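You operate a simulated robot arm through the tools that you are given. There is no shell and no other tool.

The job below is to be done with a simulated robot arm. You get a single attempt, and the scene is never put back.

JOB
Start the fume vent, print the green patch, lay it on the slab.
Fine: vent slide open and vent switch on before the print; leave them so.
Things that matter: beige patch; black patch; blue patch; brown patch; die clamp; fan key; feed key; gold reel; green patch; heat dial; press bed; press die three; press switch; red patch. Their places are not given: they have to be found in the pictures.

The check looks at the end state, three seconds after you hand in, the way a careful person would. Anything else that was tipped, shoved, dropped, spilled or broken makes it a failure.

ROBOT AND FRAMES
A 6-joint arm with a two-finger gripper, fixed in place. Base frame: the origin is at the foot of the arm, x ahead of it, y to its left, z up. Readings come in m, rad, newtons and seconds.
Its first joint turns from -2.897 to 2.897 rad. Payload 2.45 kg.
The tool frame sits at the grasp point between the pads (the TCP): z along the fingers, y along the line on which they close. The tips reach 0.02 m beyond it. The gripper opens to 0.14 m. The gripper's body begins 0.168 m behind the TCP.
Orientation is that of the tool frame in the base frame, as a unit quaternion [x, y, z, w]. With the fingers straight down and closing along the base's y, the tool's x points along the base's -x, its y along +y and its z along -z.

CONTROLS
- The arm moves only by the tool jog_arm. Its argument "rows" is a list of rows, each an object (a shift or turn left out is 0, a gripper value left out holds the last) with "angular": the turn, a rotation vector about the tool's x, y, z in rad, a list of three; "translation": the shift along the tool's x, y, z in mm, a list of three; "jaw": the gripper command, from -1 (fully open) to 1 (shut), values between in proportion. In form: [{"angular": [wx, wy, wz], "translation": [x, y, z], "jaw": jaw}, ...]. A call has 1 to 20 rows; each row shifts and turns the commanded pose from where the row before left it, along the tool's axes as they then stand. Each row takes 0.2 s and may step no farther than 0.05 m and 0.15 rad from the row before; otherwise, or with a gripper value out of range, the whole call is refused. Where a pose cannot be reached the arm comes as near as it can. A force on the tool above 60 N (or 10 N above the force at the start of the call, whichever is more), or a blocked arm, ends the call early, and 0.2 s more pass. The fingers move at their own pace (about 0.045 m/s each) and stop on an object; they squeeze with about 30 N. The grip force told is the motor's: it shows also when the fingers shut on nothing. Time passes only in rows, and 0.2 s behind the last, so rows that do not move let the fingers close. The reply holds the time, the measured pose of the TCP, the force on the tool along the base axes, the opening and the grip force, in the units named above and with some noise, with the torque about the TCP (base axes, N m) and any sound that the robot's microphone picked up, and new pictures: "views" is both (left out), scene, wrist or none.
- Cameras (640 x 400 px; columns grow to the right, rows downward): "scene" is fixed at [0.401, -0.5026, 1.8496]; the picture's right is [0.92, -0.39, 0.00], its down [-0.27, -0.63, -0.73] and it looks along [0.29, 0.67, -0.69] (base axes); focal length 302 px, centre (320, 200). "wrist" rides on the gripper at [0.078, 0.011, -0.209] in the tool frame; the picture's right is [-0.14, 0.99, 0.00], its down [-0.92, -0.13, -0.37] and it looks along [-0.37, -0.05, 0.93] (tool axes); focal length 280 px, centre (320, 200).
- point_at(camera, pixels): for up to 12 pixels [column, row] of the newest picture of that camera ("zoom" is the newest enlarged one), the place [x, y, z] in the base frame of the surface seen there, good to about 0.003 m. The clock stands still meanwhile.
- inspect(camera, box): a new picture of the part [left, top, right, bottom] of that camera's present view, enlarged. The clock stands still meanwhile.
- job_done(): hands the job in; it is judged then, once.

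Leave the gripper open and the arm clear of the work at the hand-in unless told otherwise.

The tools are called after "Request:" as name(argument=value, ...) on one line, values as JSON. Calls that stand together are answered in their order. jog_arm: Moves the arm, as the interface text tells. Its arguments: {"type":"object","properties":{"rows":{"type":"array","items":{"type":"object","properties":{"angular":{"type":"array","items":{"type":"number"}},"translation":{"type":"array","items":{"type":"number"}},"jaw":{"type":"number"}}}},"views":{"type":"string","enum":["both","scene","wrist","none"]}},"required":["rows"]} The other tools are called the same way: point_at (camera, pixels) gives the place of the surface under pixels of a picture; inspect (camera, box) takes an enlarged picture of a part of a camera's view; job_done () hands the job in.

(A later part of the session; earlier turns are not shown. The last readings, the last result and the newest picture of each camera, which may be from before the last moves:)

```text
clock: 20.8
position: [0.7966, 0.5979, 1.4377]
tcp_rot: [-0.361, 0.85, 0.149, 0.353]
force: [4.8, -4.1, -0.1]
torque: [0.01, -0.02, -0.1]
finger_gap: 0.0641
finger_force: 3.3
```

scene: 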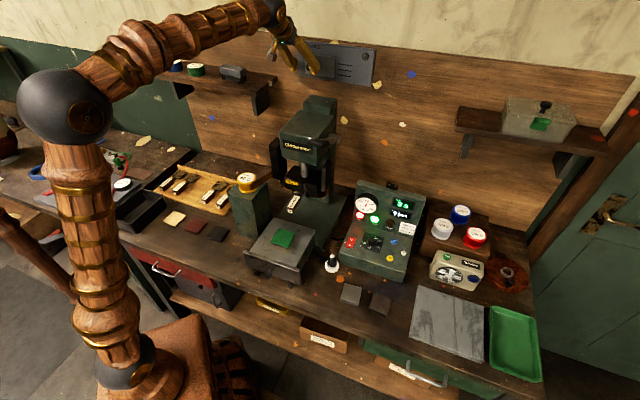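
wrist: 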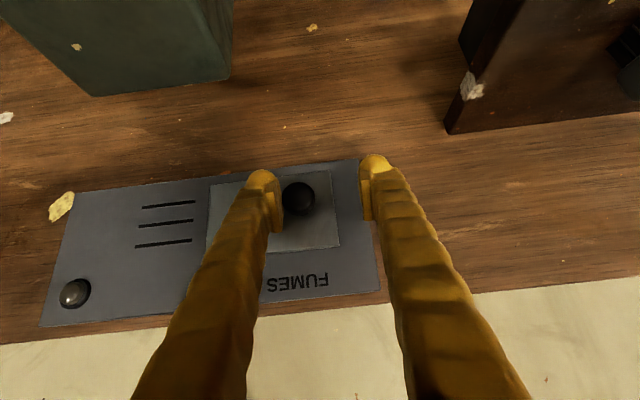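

The slide is back at its left stop (force rose to about 6 N), where all slots are free. I release the knob and back away, opening a clear distance, then measure the rocker.

Request:
jog_arm(rows=[{"translation": [0, -8, 0]}, {"translation": [0, -6, 0]}, {"translation": [8, 0, -13]}, {"translation": [16, 0, -26]}, {"translation": [20, 0, -34]}, {"translation": [20, 0, -34]}, {"translation": [20, 0, -34]}, {"translation": [20, 0, -34]}, {}], views="both")

Request:
inspect(camera="scene", box=[380, 175, 404, 195])

Request:
point_at(camera="zoom", pixels=[[245, 165], [275, 190], [232, 205], [300, 225], [320, 195], [370, 225], [400, 215], [390, 255], [260, 235], [350, 262], [100, 235], [500, 320]])

```text
clock: 22.8
position: [0.6687, 0.4451, 1.4876]
tcp_rot: [-0.361, 0.851, 0.149, 0.352]
force: [-0.1, 1.0, -0.4]
torque: [-0.02, -0.03, -0.02]
finger_gap: 0.0597
finger_force: 0.0
```

scene: 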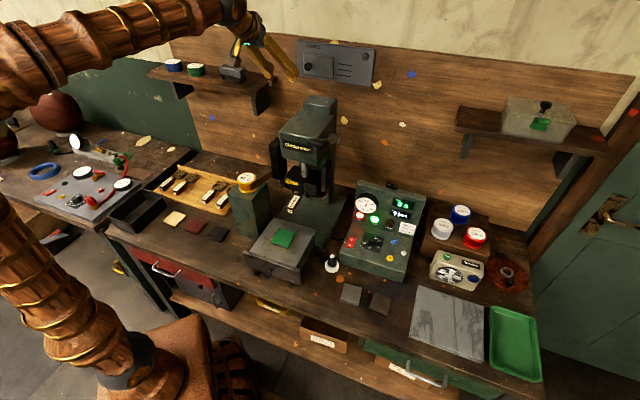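
wrist: 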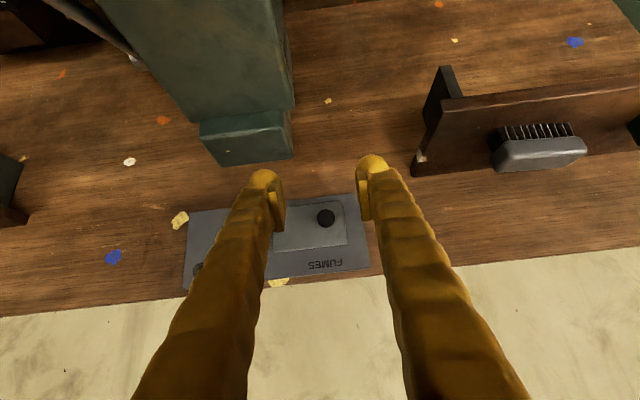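

```text
16.00 times, centred on (392, 185) of scene
```

zoom: 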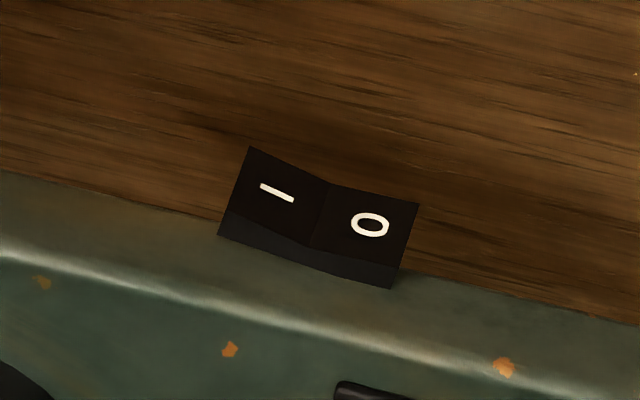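

```text
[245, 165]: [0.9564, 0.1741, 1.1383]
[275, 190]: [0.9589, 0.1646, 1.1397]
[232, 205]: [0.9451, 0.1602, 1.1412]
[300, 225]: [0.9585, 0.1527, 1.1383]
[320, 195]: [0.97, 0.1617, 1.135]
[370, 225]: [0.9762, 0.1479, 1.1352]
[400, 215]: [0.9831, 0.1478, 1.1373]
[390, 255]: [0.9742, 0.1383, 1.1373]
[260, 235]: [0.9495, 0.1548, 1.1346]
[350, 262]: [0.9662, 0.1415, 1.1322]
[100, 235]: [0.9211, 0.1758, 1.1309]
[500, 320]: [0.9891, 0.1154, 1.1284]
```

The rocker's I half is centred at about [0.956, 0.166, 1.139], O half at [0.977, 0.146, 1.136]. I'll close the fingers, travel at z≈1.49 over the press to the right, then come down above the I half, stopping at about z 1.24 to check.

Request:
jog_arm(rows=[{"jaw": 1, "translation": [0, -40, 0]}, {"translation": [0, -50, 0]}, {"translation": [0, -50, 0]}, {"translation": [0, -50, 0]}, {"translation": [0, -50, 0]}, {"translation": [0, -50, 0]}, {"translation": [0, -50, 0]}, {"translation": [0, -40, 0]}, {"translation": [0, -18, 0]}, {"translation": [28, 0, 28]}, {"translation": [35, 0, 35]}, {"translation": [35, 0, 35]}, {"translation": [35, 0, 35]}, {"translation": [35, 0, 35]}, {}], views="both")

```text
clock: 26.0
position: [0.9566, 0.1685, 1.2497]
tcp_rot: [-0.362, 0.85, 0.15, 0.352]
force: [0.3, -0.8, -0.1]
torque: [-0.04, 0.0, -0.01]
finger_gap: 0.0
finger_force: 29.4
```

scene: 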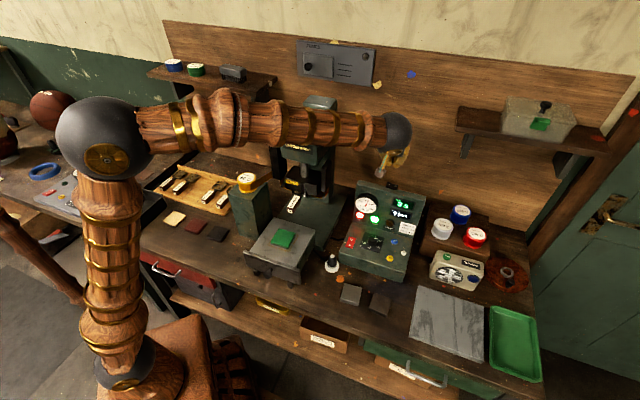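
wrist: 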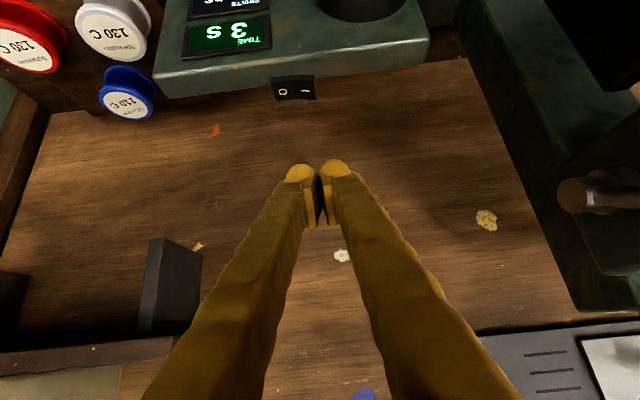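

I hover above with z 1.25. The rocker shows at wrist (293,87), I at the right half. I descend 65 mm with small corrections (5 mm toward me, 3 mm left) and look again.

Request:
jog_arm(rows=[{"translation": [20, 3, 13]}, {"translation": [16, 0, 16]}, {"translation": [10, 0, 10]}, {}], views="both")

Request:
inspect(camera="wrist", box=[250, 60, 410, 220])

Request:
inspect(camera="scene", box=[360, 140, 430, 200])

```text
clock: 27.0
position: [0.9501, 0.1683, 1.1885]
tcp_rot: [-0.361, 0.85, 0.15, 0.353]
force: [0.0, -1.3, 1.0]
torque: [0.03, -0.01, 0.0]
finger_gap: 0.0
finger_force: 30.0
```

scene: 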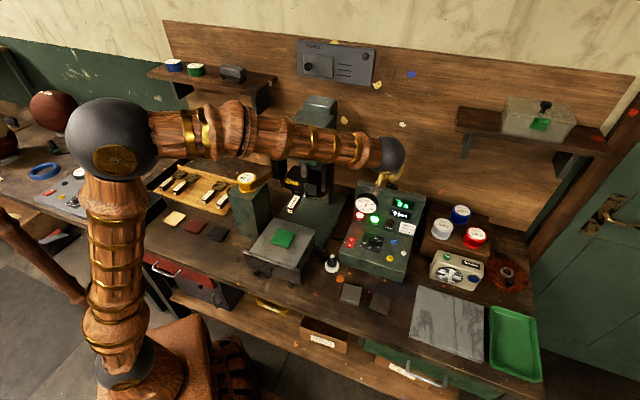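
wrist: 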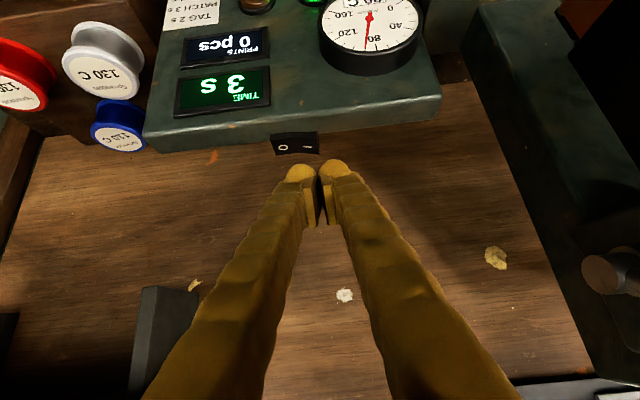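

```text
2.50 times, centred on (330, 140) of wrist
```

zoom: 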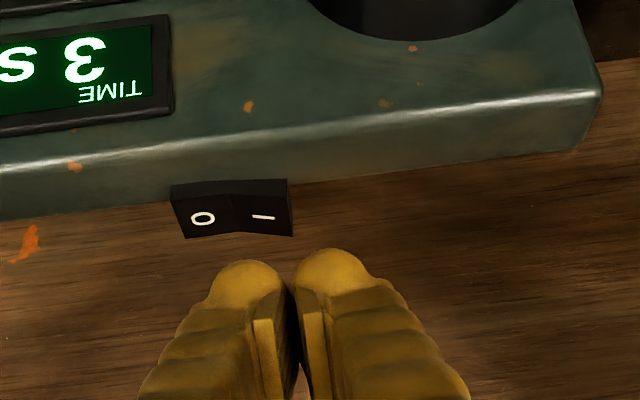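

```text
6.67 times, centred on (395, 170) of scene
```

zoom: 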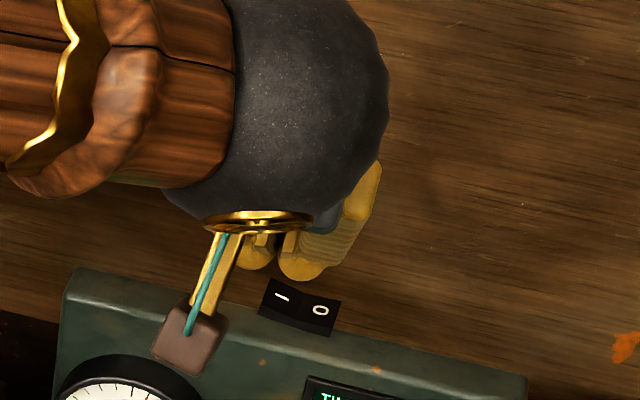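

Finger tips are over the I half's end. I shift 5 mm to the right and descend in 3–4 mm steps to contact.

Request:
jog_arm(rows=[{"translation": [2.8, -5, 2.8]}, {"translation": [2.8, 0, 2.8]}, {"translation": [2.8, 0, 2.8]}, {"translation": [2.8, 0, 2.8]}, {"translation": [2.8, 0, 2.8]}, {}], views="both")

Request:
inspect(camera="wrist", box=[250, 60, 410, 220])

Request:
inspect(camera="scene", box=[360, 140, 430, 200])

```text
clock: 28.4
position: [0.9554, 0.1656, 1.1693]
tcp_rot: [-0.361, 0.85, 0.149, 0.352]
force: [-0.2, 0.6, 0.0]
torque: [-0.01, 0.0, 0.01]
finger_gap: 0.0
finger_force: 29.6
```

scene: 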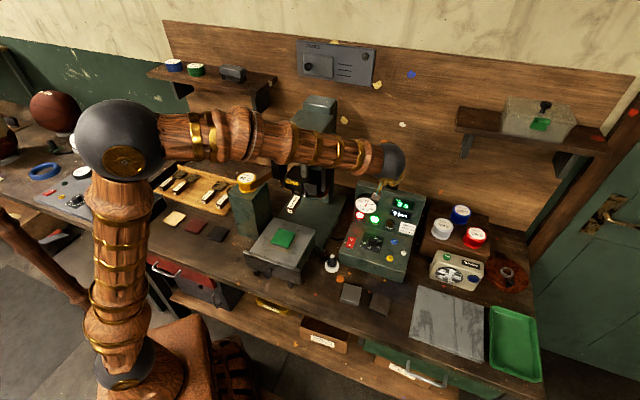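
wrist: 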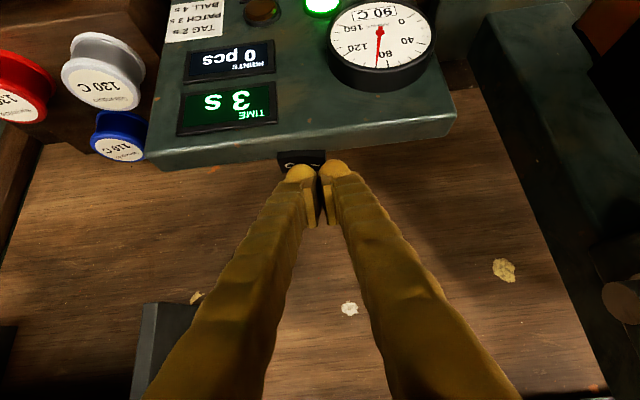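

```text
2.50 times, centred on (330, 140) of wrist
```

zoom: 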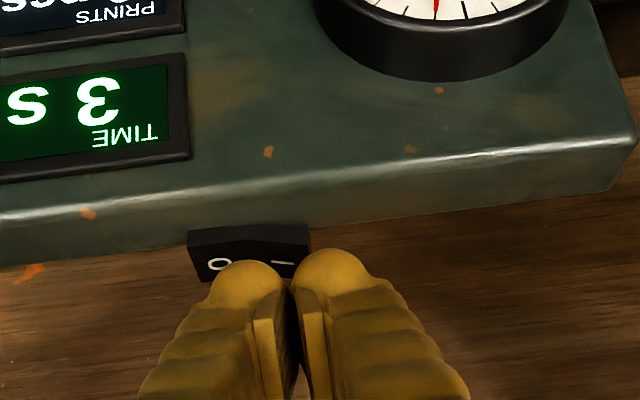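

```text
6.67 times, centred on (395, 170) of scene
```

zoom: 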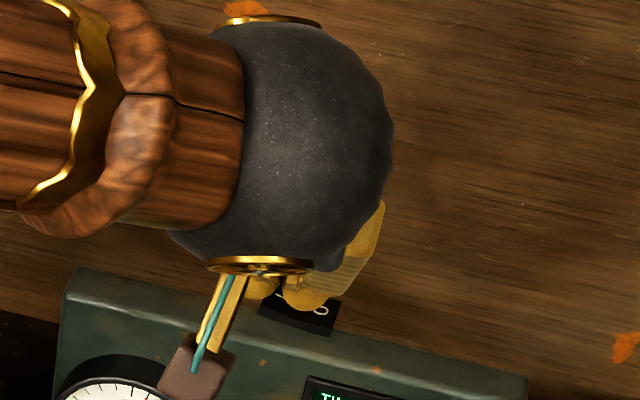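

Not in contact yet. I measure the visible finger tips and the rocker from the wrist picture to be sure of the alignment.

Request:
inspect(camera="wrist", box=[270, 130, 370, 200])

Request:
point_at(camera="zoom", pixels=[[190, 225], [190, 260], [400, 225], [400, 200], [125, 205], [270, 200], [330, 195], [60, 200], [230, 180], [340, 180], [265, 300], [330, 300]])

```text
5.71 times, centred on (320, 165) of wrist
```

zoom: 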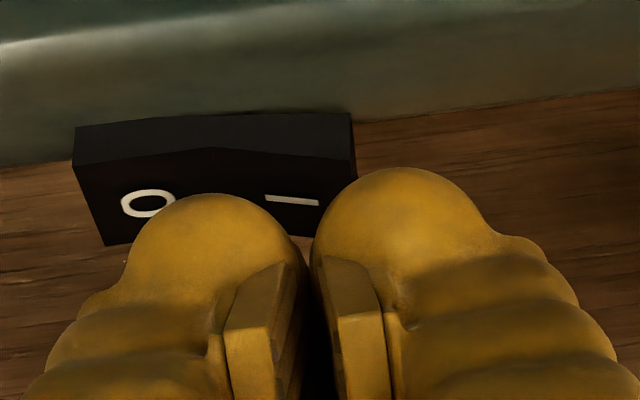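

```text
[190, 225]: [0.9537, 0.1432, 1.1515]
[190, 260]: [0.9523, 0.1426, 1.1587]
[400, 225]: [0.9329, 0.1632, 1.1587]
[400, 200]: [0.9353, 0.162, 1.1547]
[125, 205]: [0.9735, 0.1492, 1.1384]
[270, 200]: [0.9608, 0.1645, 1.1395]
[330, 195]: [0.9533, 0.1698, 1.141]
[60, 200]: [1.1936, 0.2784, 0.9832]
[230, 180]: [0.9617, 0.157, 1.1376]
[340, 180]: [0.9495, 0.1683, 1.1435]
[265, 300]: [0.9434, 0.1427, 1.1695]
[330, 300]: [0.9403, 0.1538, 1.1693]
```

The two finger tips sit at t≈0.590 and t≈0.564, so the inner one is over the rocker's middle. I lift 5 mm, shift 10 mm to the left so that one finger tip is right over the I half, and then press down in small steps.

Request:
jog_arm(rows=[{"translation": [-3.5, 5, -3.5]}, {"translation": [0, 5, 0]}, {}, {"translation": [2.8, 0, 2.8]}, {"translation": [2.8, 0, 2.8]}, {"translation": [2.1, 0, 2.1]}, {"translation": [1.4, 0, 1.4]}, {"translation": [1.4, 0, 1.4]}], views="wrist")

Request:
inspect(camera="wrist", box=[270, 130, 370, 200])

```text
clock: 30.2
position: [0.9465, 0.1707, 1.1621]
tcp_rot: [-0.362, 0.85, 0.149, 0.353]
force: [-3.2, 3.4, 15.7]
torque: [-0.07, -0.02, 0.01]
finger_gap: 0.0
finger_force: 29.5
```

wrist: 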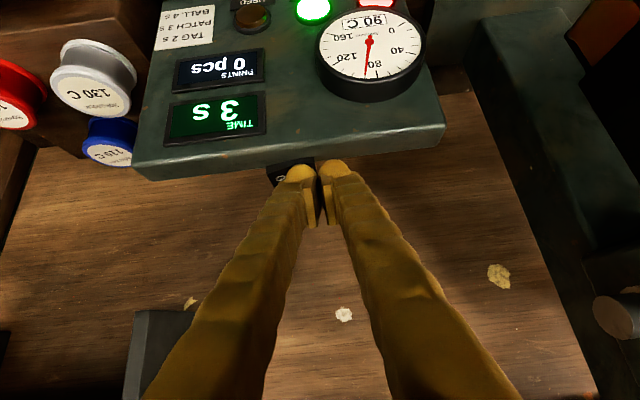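

```text
5.71 times, centred on (320, 165) of wrist
```

zoom: 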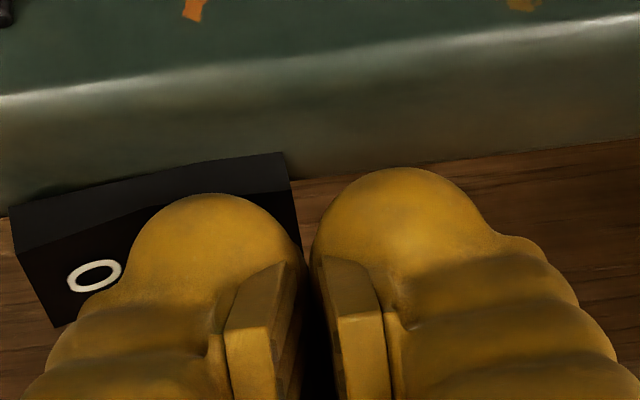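

I feel 16 N upward, so the finger is in contact. I press 3 mm further and check.

Request:
jog_arm(rows=[{"translation": [1.0, 0, 1.0]}, {"translation": [1.0, 0, 1.0]}, {}], views="both")

Request:
inspect(camera="wrist", box=[260, 130, 360, 200])

Request:
inspect(camera="scene", box=[285, 35, 385, 95])

```text
clock: 31.1
position: [0.948, 0.1713, 1.1614]
tcp_rot: [-0.361, 0.849, 0.149, 0.355]
force: [0.4, 1.1, 8.6]
torque: [-0.06, -0.09, -0.03]
finger_gap: 0.0003
finger_force: 29.4
stopped in row 3: the force on the tool passed its limit at 61 N (the readings are from after the stop); the commanded pose is now the measured one
```

scene: 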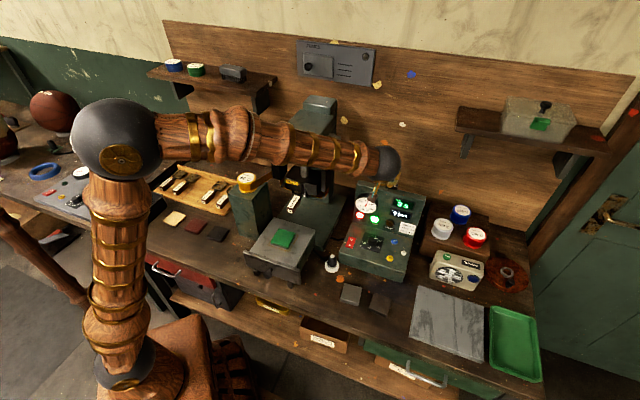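
wrist: 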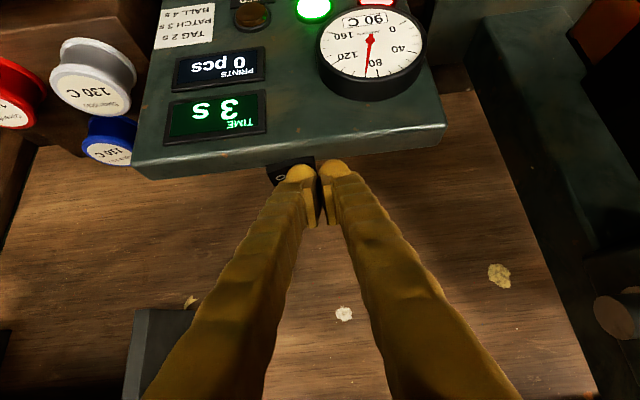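

```text
5.71 times, centred on (310, 165) of wrist
```

zoom: 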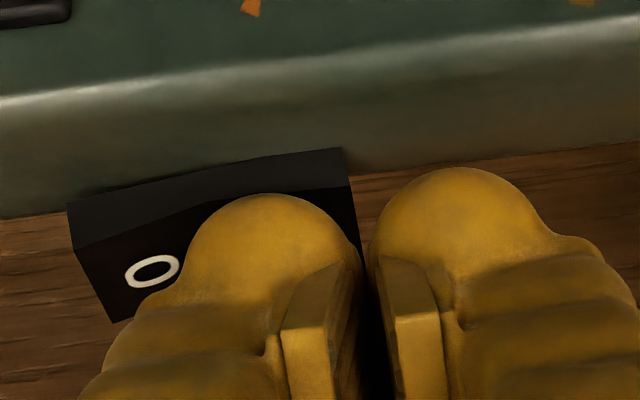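

```text
6.40 times, centred on (335, 65) of scene
```

zoom: 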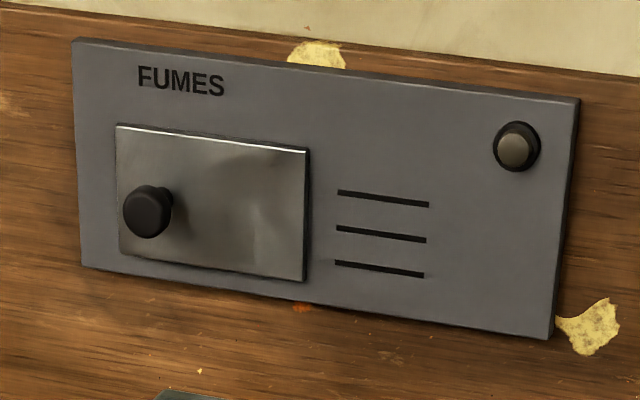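

The call ended at 61 N – a stop was reached. I lift straight up 30 mm and inspect the rocker.

Request:
jog_arm(rows=[{"translation": [-3.5, 0, -3.5]}, {"translation": [-7, 0, -7]}, {"translation": [-10, 0, -10]}, {}], views="both")

Request:
inspect(camera="wrist", box=[250, 90, 350, 170])

Request:
inspect(camera="scene", box=[380, 175, 404, 195])

Request:
inspect(camera="scene", box=[285, 35, 385, 95])

```text
clock: 32.1
position: [0.948, 0.172, 1.1891]
tcp_rot: [-0.361, 0.85, 0.149, 0.354]
force: [0.8, 0.3, -0.1]
torque: [0.01, -0.03, 0.0]
finger_gap: 0.0
finger_force: 29.1
```

scene: 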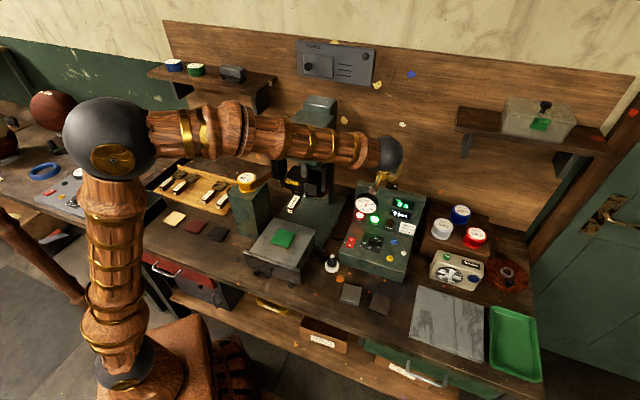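
wrist: 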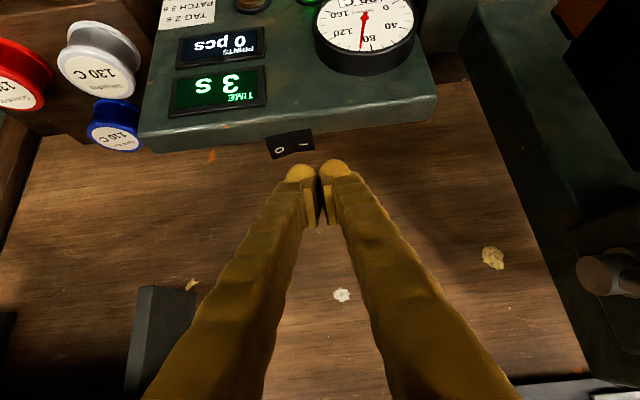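

```text
5.00 times, centred on (300, 130) of wrist
```

zoom: 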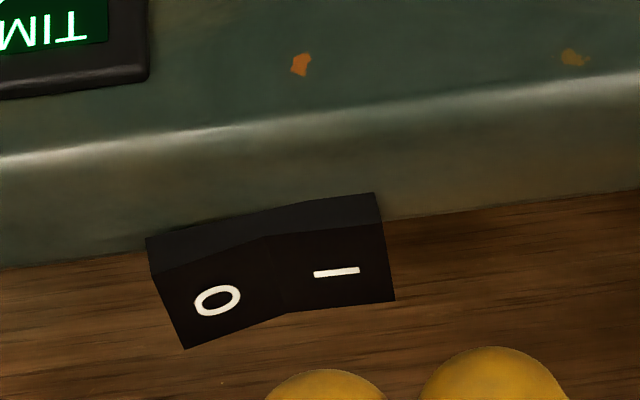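

```text
16.00 times, centred on (392, 185) of scene
```

zoom: 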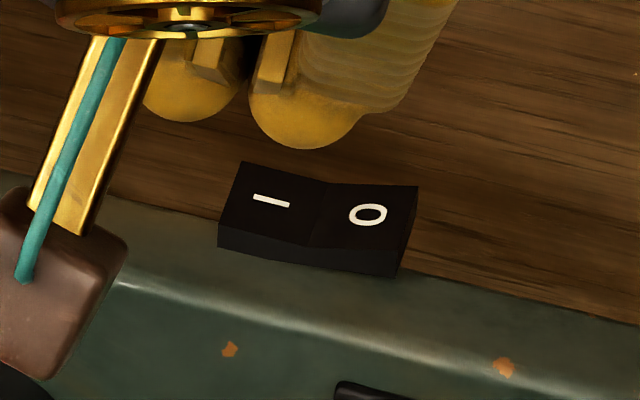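

```text
6.40 times, centred on (335, 65) of scene
```

zoom: 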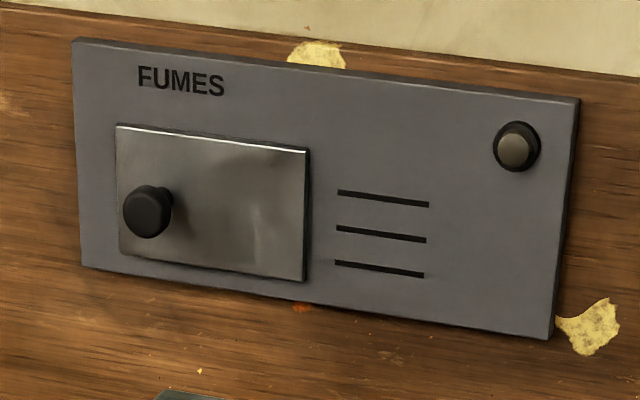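

The rocker has flipped to I (O half now stands up), but the vent dome stays dark. I look over the rest of the scene for anything that changed.

Request:
inspect(camera="scene", box=[340, 175, 440, 285])

Request:
inspect(camera="scene", box=[410, 190, 530, 300])

Request:
inspect(camera="scene", box=[355, 48, 380, 70])

Request:
inspect(camera="scene", box=[380, 0, 640, 165])

```text
3.64 times, centred on (390, 230) of scene
```

zoom: 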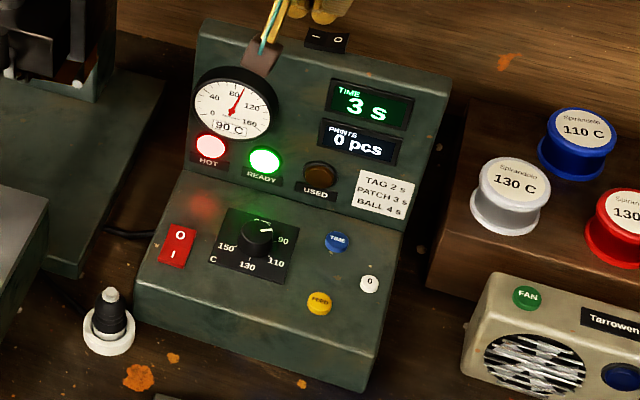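

```text
3.64 times, centred on (470, 245) of scene
```

zoom: 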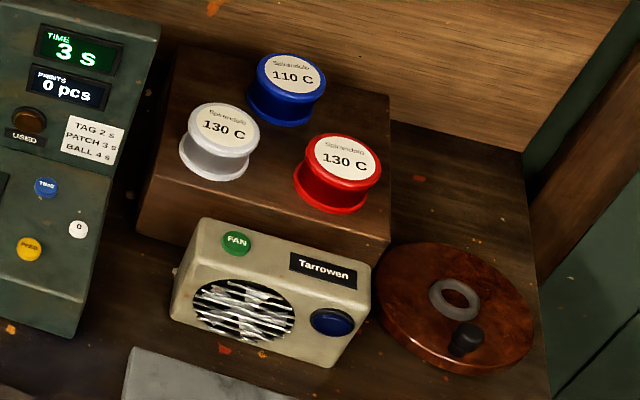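

```text
16.00 times, centred on (368, 59) of scene
```

zoom: 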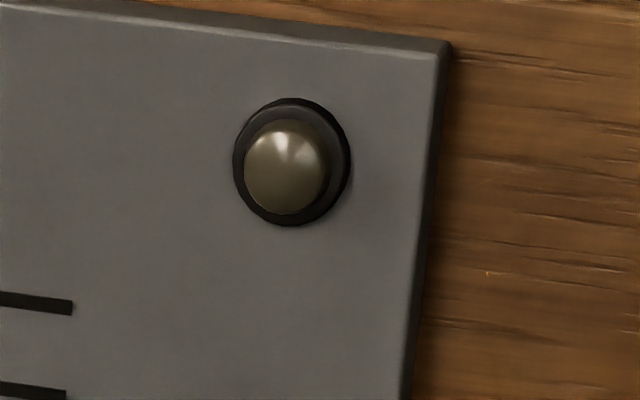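

```text
2.42 times, centred on (510, 82) of scene
```

zoom: 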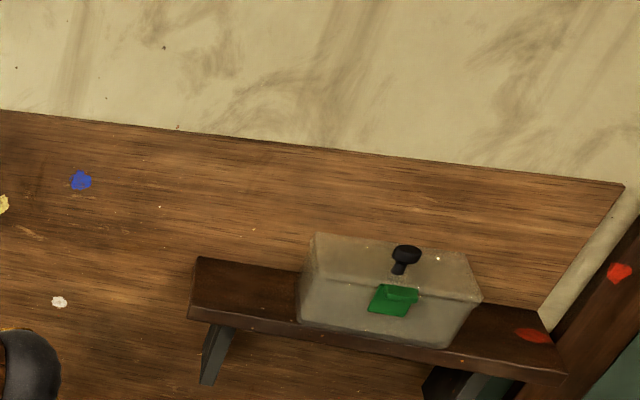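

The dome looks like a true lamp (unlit glass). I go up to the transit height, which also lets some time pass, and look at the lamp again.

Request:
jog_arm(rows=[{"translation": [-35, 0, -35]}, {"translation": [-35, 0, -35]}, {"translation": [-35, 0, -35]}, {"translation": [-35, 0, -35]}, {"translation": [-35, 0, -35]}, {"translation": [-35, 0, -35]}, {}, {}], views="both")

Request:
inspect(camera="scene", box=[285, 35, 385, 95])

```text
clock: 33.9
position: [0.9481, 0.1715, 1.4873]
tcp_rot: [-0.361, 0.849, 0.149, 0.355]
force: [1.1, -0.5, 0.5]
torque: [0.01, 0.03, 0.02]
finger_gap: 0.0
finger_force: 29.9
```

scene: 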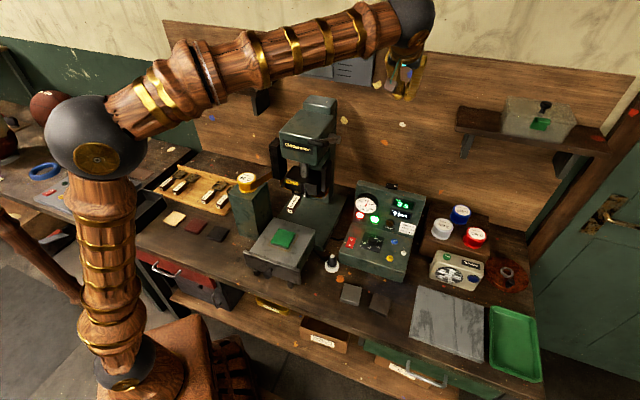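
wrist: 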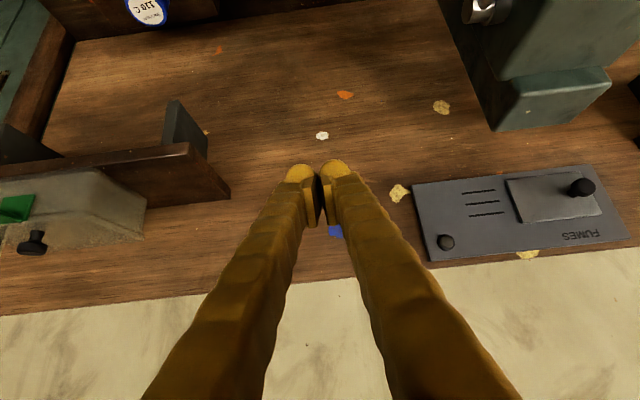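

```text
6.40 times, centred on (335, 65) of scene
```

zoom: 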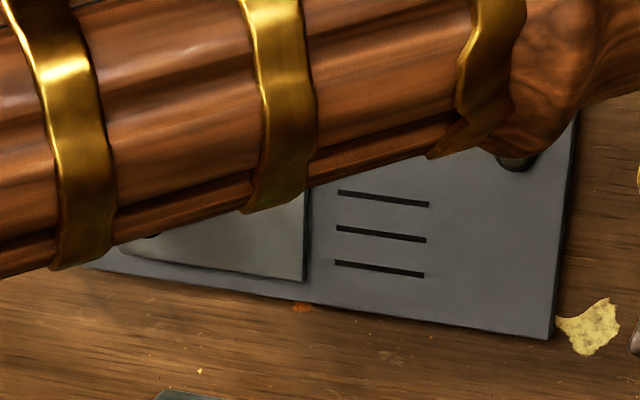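

In the wrist picture the dome is at (446,242). I zoom in on it.

Request:
inspect(camera="wrist", box=[405, 160, 635, 270])

Request:
inspect(camera="wrist", box=[425, 225, 465, 260])

```text
2.78 times, centred on (520, 215) of wrist
```

zoom: 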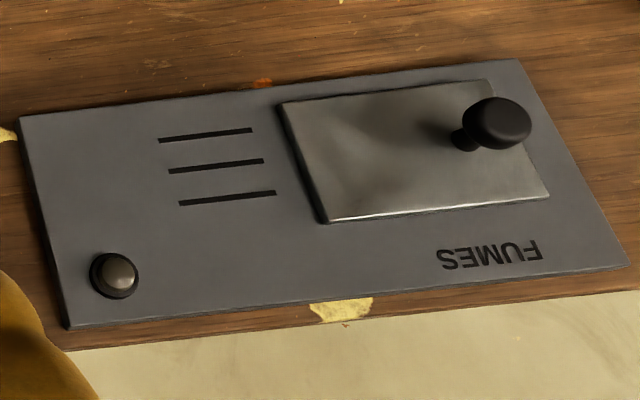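

```text
11.43 times, centred on (445, 242) of wrist
```

zoom: 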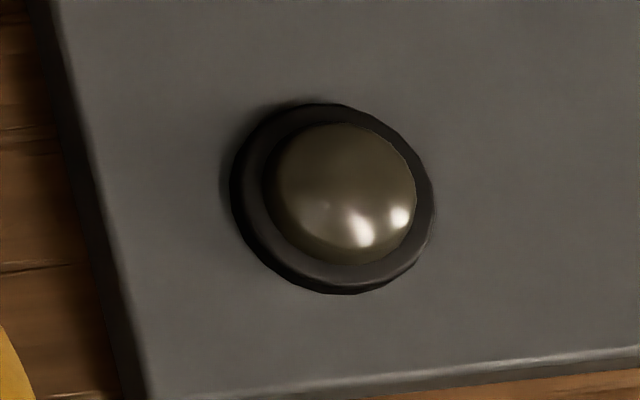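

It is an unlit lamp. To find out whether it depends on the slide, I go back to the slide knob (fingers opened to 60 mm on the way) and will test the slide at the right with the switch on.

Request:
jog_arm(rows=[{"jaw": 0.143, "translation": [0, 40, 0]}, {"translation": [0, 50, 0]}, {"translation": [0, 50, 0]}, {"translation": [0, 50, 0]}, {"translation": [0, 50, 0]}, {"translation": [0, 50, 0]}, {"translation": [0, 50, 0]}, {"translation": [0, 44, 0]}, {}, {"translation": [-20, 0, 33]}, {"translation": [-20, 0, 33]}, {"translation": [-20, 0, 33]}, {"translation": [-20, 0, 33]}, {}], views="wrist")

```text
clock: 36.9
position: [0.7737, 0.5456, 1.4494]
tcp_rot: [-0.362, 0.849, 0.149, 0.354]
force: [-0.4, 0.2, 0.5]
torque: [0.0, -0.03, 0.03]
finger_gap: 0.0599
finger_force: 0.2
```

wrist: 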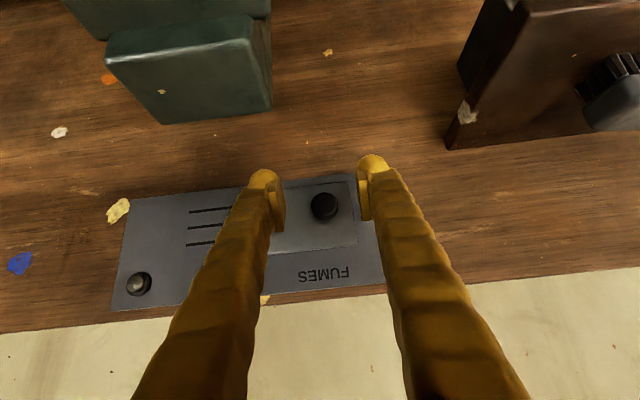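

Aligned (knob at wrist (324,206)). I go in the last 53 mm and push the slide right again, watching the lamp.

Request:
jog_arm(rows=[{"translation": [-7.25, 0, 11.5]}, {"translation": [-7.25, 0, 11.5]}, {"translation": [-7.25, 0, 11.5]}, {"translation": [-7.25, 0, 11.5]}, {}, {"translation": [0, -6, 0]}, {"translation": [0, -6, 0]}, {"translation": [0, -6, 0]}, {"translation": [0, -6, 0]}, {"translation": [0, -6, 0]}, {"translation": [0, -6, 0]}, {"translation": [0, -6, 0]}, {"translation": [0, -6, 0]}, {"translation": [0, -6, 0]}, {"translation": [0, -6, 0]}, {"translation": [0, -6, 0]}, {"translation": [0, -6, 0]}, {"translation": [0, -6, 0]}, {"translation": [0, -6, 0]}, {}], views="both")

Request:
inspect(camera="scene", box=[285, 35, 385, 95])

```text
clock: 41.1
position: [0.8725, 0.5248, 1.4381]
tcp_rot: [-0.361, 0.85, 0.15, 0.355]
force: [-0.8, 0.1, 0.4]
torque: [0.0, -0.03, -0.01]
finger_gap: 0.0602
finger_force: 0.6
```

scene: 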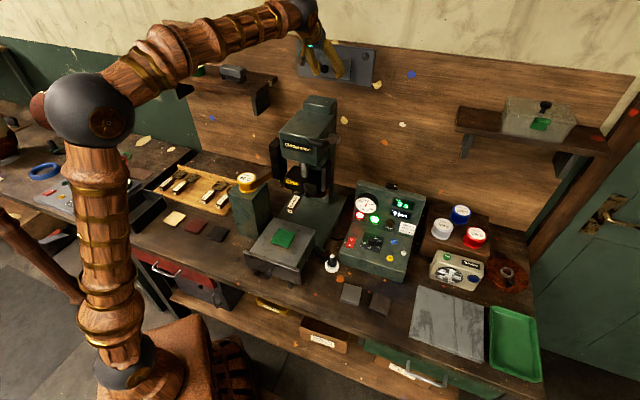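
wrist: 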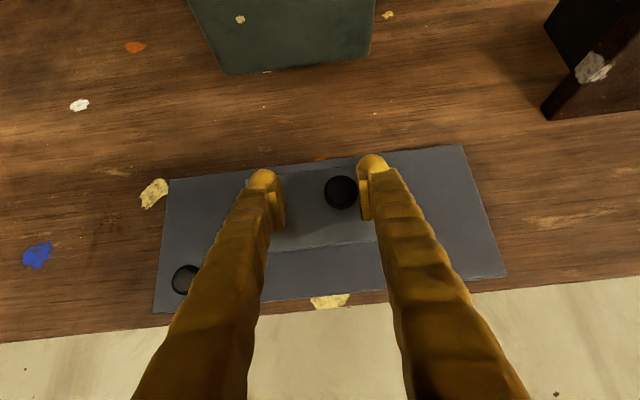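

```text
6.40 times, centred on (335, 65) of scene
```

zoom: 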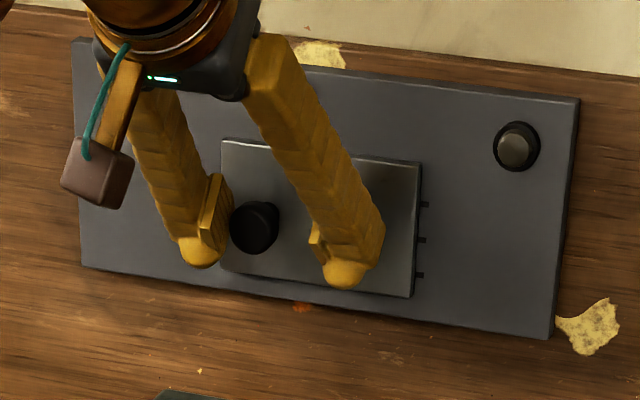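

The lamp is still dark with the slots nearly covered. I carry on to the right stop in 3 mm steps.

Request:
jog_arm(rows=[{"translation": [0, -3, 0]}, {"translation": [0, -3, 0]}, {"translation": [0, -3, 0]}, {"translation": [0, -3, 0]}, {}], views="scene")

Request:
inspect(camera="scene", box=[285, 35, 385, 95])

```text
clock: 42.3
position: [0.8802, 0.5171, 1.438]
tcp_rot: [-0.362, 0.849, 0.15, 0.353]
force: [0.8, 0.8, 1.2]
torque: [0.0, -0.01, -0.01]
finger_gap: 0.0601
finger_force: 0.2
```

scene: 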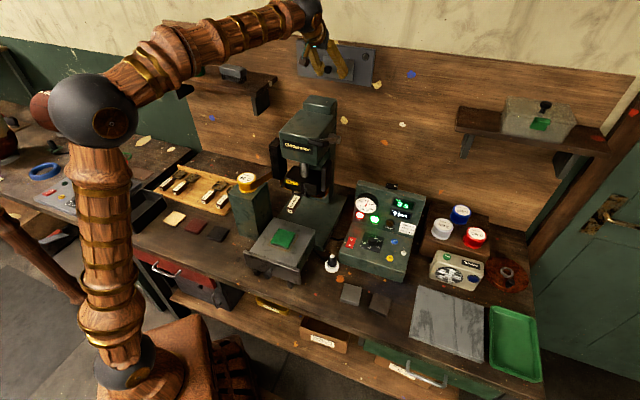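

```text
6.40 times, centred on (335, 65) of scene
```

zoom: 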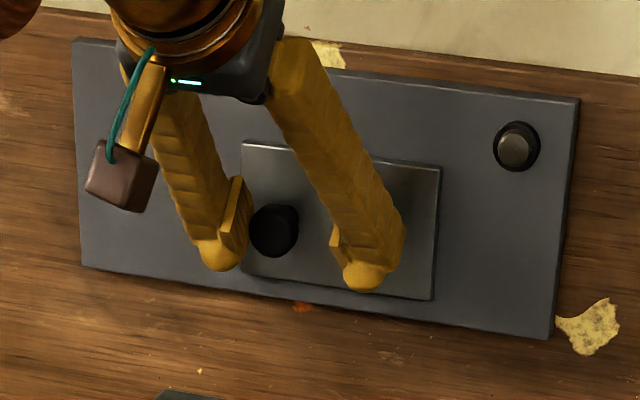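

The slots are now completely covered, the lamp still dark and no stop yet. A bit further to find the right stop.

Request:
jog_arm(rows=[{"translation": [0, -3, 0]}, {"translation": [0, -3, 0]}, {"translation": [0, -3, 0]}, {"translation": [0, -3, 0]}, {}], views="scene")

Request:
inspect(camera="scene", box=[285, 35, 385, 95])

```text
clock: 43.5
position: [0.8888, 0.5094, 1.4376]
tcp_rot: [-0.361, 0.85, 0.149, 0.354]
force: [-0.2, 0.3, -0.1]
torque: [-0.03, -0.04, -0.02]
finger_gap: 0.0604
finger_force: 0.4
```

scene: 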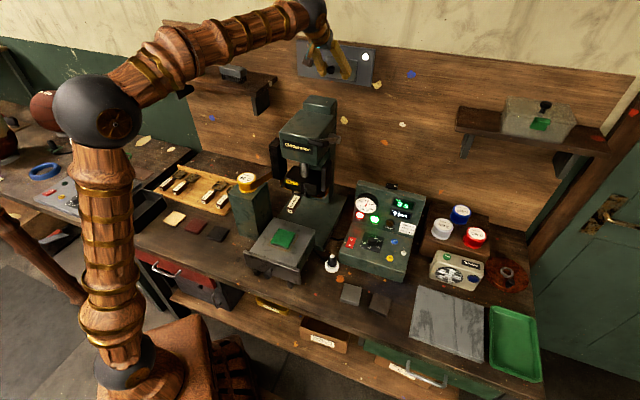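

```text
6.40 times, centred on (335, 65) of scene
```

zoom: 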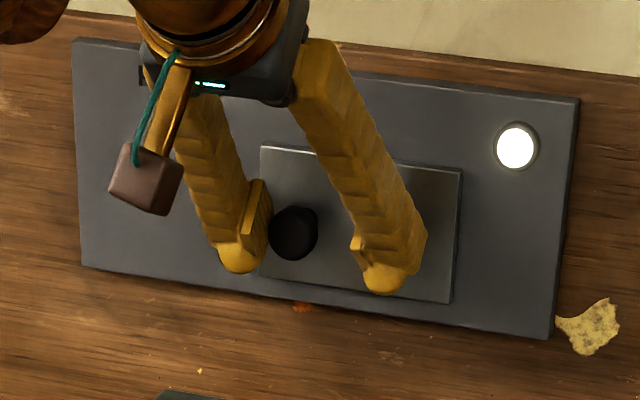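

The vent lamp lit up: with the switch on, the vent runs only with the slide at the right. So right is open. I push on gently to the right stop to have it fully open.

Request:
jog_arm(rows=[{"translation": [0, -2.5, 0]}, {"translation": [0, -2.5, 0]}, {"translation": [0, -2.5, 0]}, {"translation": [0, -2.5, 0]}], views="scene")

Request:
inspect(camera="scene", box=[285, 35, 385, 95])

```text
clock: 44.5
position: [0.8965, 0.501, 1.4377]
tcp_rot: [-0.362, 0.849, 0.149, 0.354]
force: [-0.7, -0.3, -0.4]
torque: [0.03, -0.01, -0.02]
finger_gap: 0.0602
finger_force: 0.7
```

scene: 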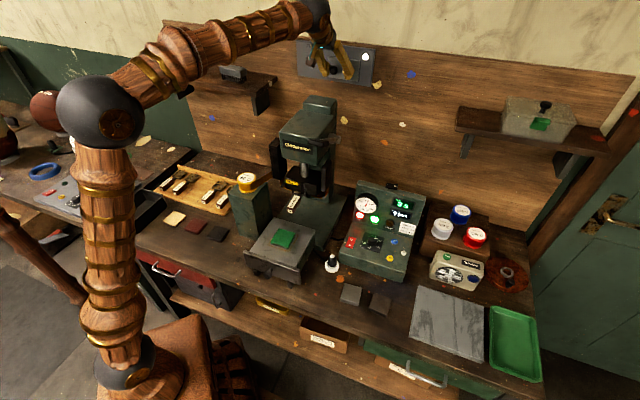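

```text
6.40 times, centred on (335, 65) of scene
```

zoom: 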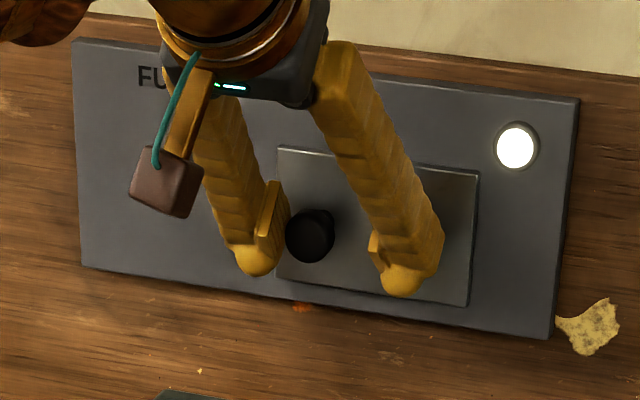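

Still no stop; another 10 mm in small steps.

Request:
jog_arm(rows=[{"translation": [0, -2.5, 0]}, {"translation": [0, -2.5, 0]}, {"translation": [0, -2.5, 0]}, {"translation": [0, -2.5, 0]}], views="scene")

Request:
inspect(camera="scene", box=[285, 35, 385, 95])

```text
clock: 45.5
position: [0.903, 0.4947, 1.4379]
tcp_rot: [-0.362, 0.849, 0.149, 0.354]
force: [-3.8, 2.6, 2.4]
torque: [0.04, 0.06, 0.07]
finger_gap: 0.0624
finger_force: 1.3
```

scene: 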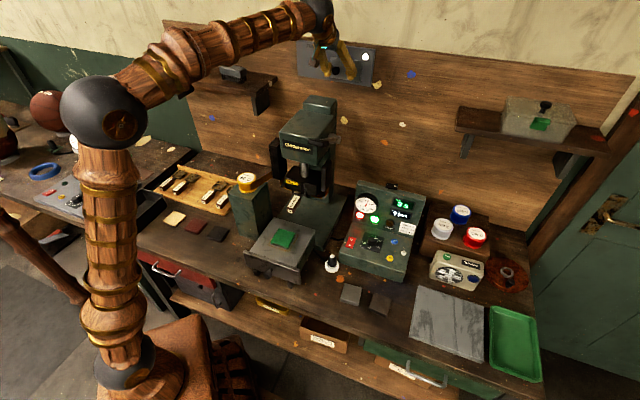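

```text
6.40 times, centred on (335, 65) of scene
```

zoom: 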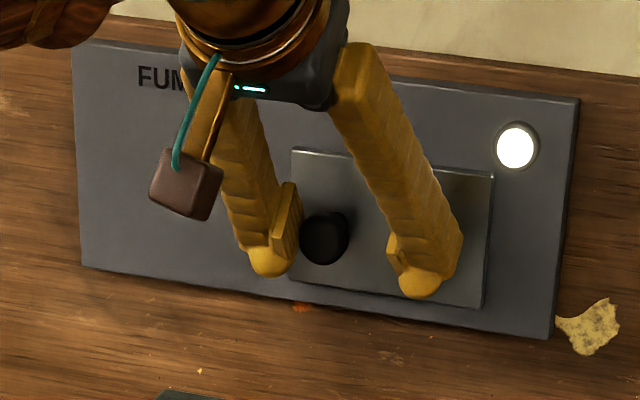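

The right stop is reached (force about 5 N) and the lamp is lit: slide fully open, switch on. I free the knob and retreat, then bring the tool back to vertical in front of the press to study the bed, die and lever.

Request:
jog_arm(rows=[{"translation": [0, 8, 0]}, {"translation": [0, 8, 0]}, {"translation": [8, 0, -13]}, {"translation": [16, 0, -26]}, {"translation": [20, 0, -34]}, {"translation": [20, 0, -34]}, {"translation": [20, 0, -34]}, {"translation": [20, 0, -34]}, {"translation": [25, 0, -38]}, {"translation": [25, 0, -38]}, {"translation": [25, 0, -38]}, {}], views="both")

Request:
inspect(camera="scene", box=[285, 35, 385, 95])

```text
clock: 48.1
position: [0.6612, 0.2681, 1.5139]
tcp_rot: [-0.362, 0.849, 0.15, 0.354]
force: [0.1, -0.3, -0.6]
torque: [0.03, 0.01, -0.01]
finger_gap: 0.0599
finger_force: 0.1
```

scene: 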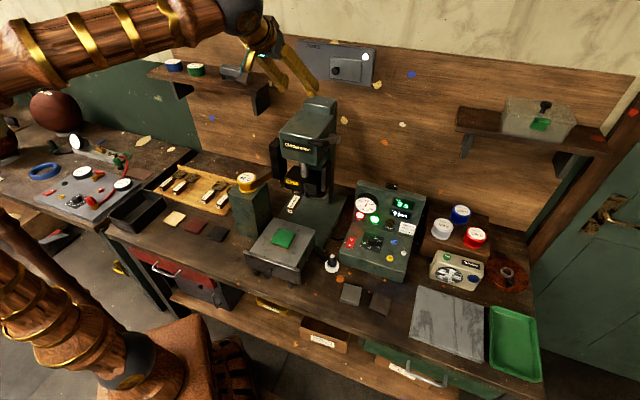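
wrist: 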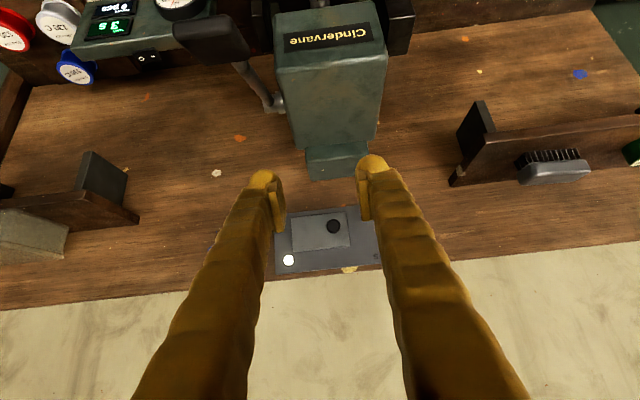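

```text
6.40 times, centred on (335, 65) of scene
```

zoom: 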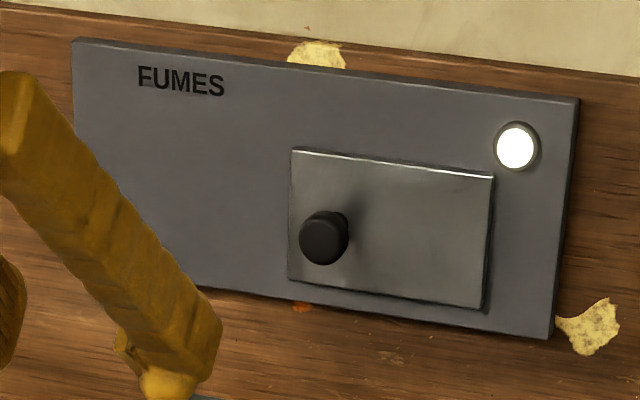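

The lamp stays lit. The wrist picture shows the lever with its grip around (210,40) and the pivot at (275,105). I measure them.

Request:
inspect(camera="wrist", box=[160, 0, 320, 130])

Request:
point_at(camera="wrist", pixels=[[180, 30], [195, 45], [210, 38], [225, 45], [240, 45], [215, 22], [200, 25], [255, 85], [262, 95], [275, 107], [212, 58], [190, 40]])

```text
3.08 times, centred on (240, 65) of wrist
```

zoom: 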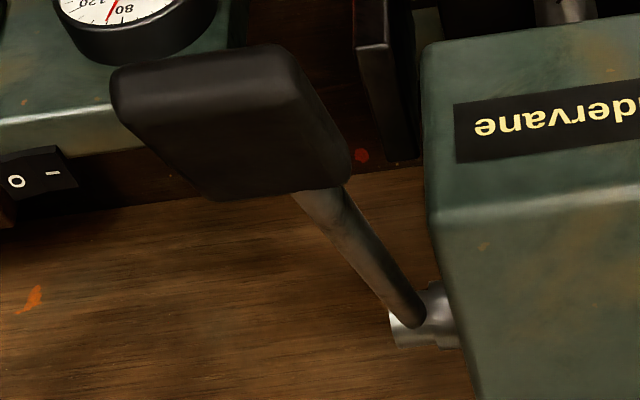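

```text
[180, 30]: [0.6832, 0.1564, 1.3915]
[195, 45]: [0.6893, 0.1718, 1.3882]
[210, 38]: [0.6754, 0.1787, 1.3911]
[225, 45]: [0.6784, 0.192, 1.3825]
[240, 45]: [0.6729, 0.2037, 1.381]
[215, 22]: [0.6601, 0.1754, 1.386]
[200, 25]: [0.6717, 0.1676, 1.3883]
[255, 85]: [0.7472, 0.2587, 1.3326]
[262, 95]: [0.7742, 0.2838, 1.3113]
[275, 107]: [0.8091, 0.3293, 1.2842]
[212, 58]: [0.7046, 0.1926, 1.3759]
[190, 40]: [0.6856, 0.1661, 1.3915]
```

Grip: centre about n 0.603, t 0.363, top z ≈1.388; pivot about n 0.79, z 1.28. Now I turn the tool back to vertical and move in front of the press for a look down at bed and patch.

Request:
jog_arm(rows=[{"angular": [0, 0.131, 0]}, {"angular": [0, 0.131, 0]}, {"angular": [0, 0.131, 0]}, {"angular": [0, 0.131, 0]}, {"angular": [0, 0.131, 0]}, {"angular": [0, 0.13, 0]}, {"translation": [40, 5, 0]}, {"translation": [40, 5, 0]}, {"translation": [40, 5, 0]}, {"translation": [40, 5, 0]}, {"translation": [0, 0, 40]}, {"translation": [0, 0, 40]}, {"translation": [0, 0, 40]}, {"translation": [0, 0, 40]}, {}], views="both")

```text
clock: 51.3
position: [0.537, 0.1656, 1.3542]
tcp_rot: [-0.391, 0.92, 0.0, 0.002]
force: [0.5, -0.1, 1.0]
torque: [-0.01, 0.01, 0.02]
finger_gap: 0.0599
finger_force: 0.0
```

scene: 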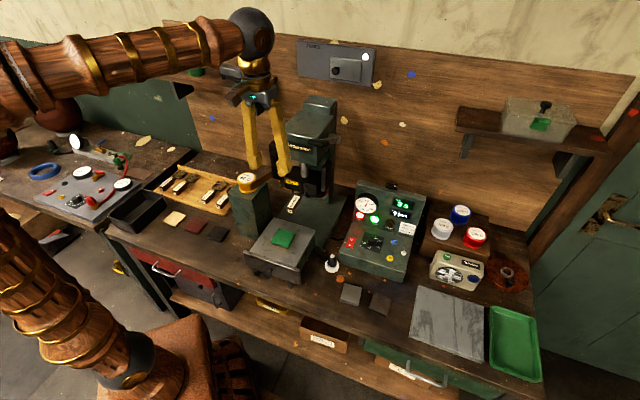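
wrist: 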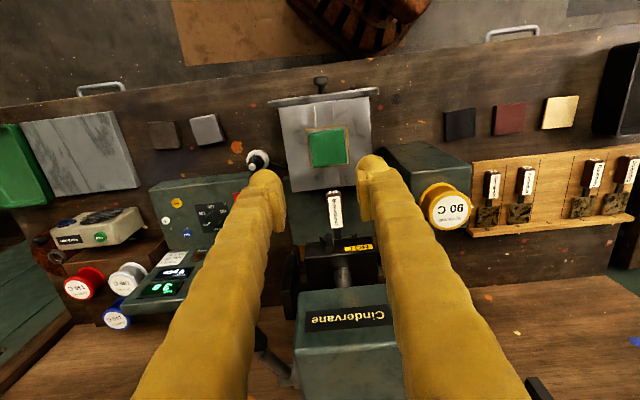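

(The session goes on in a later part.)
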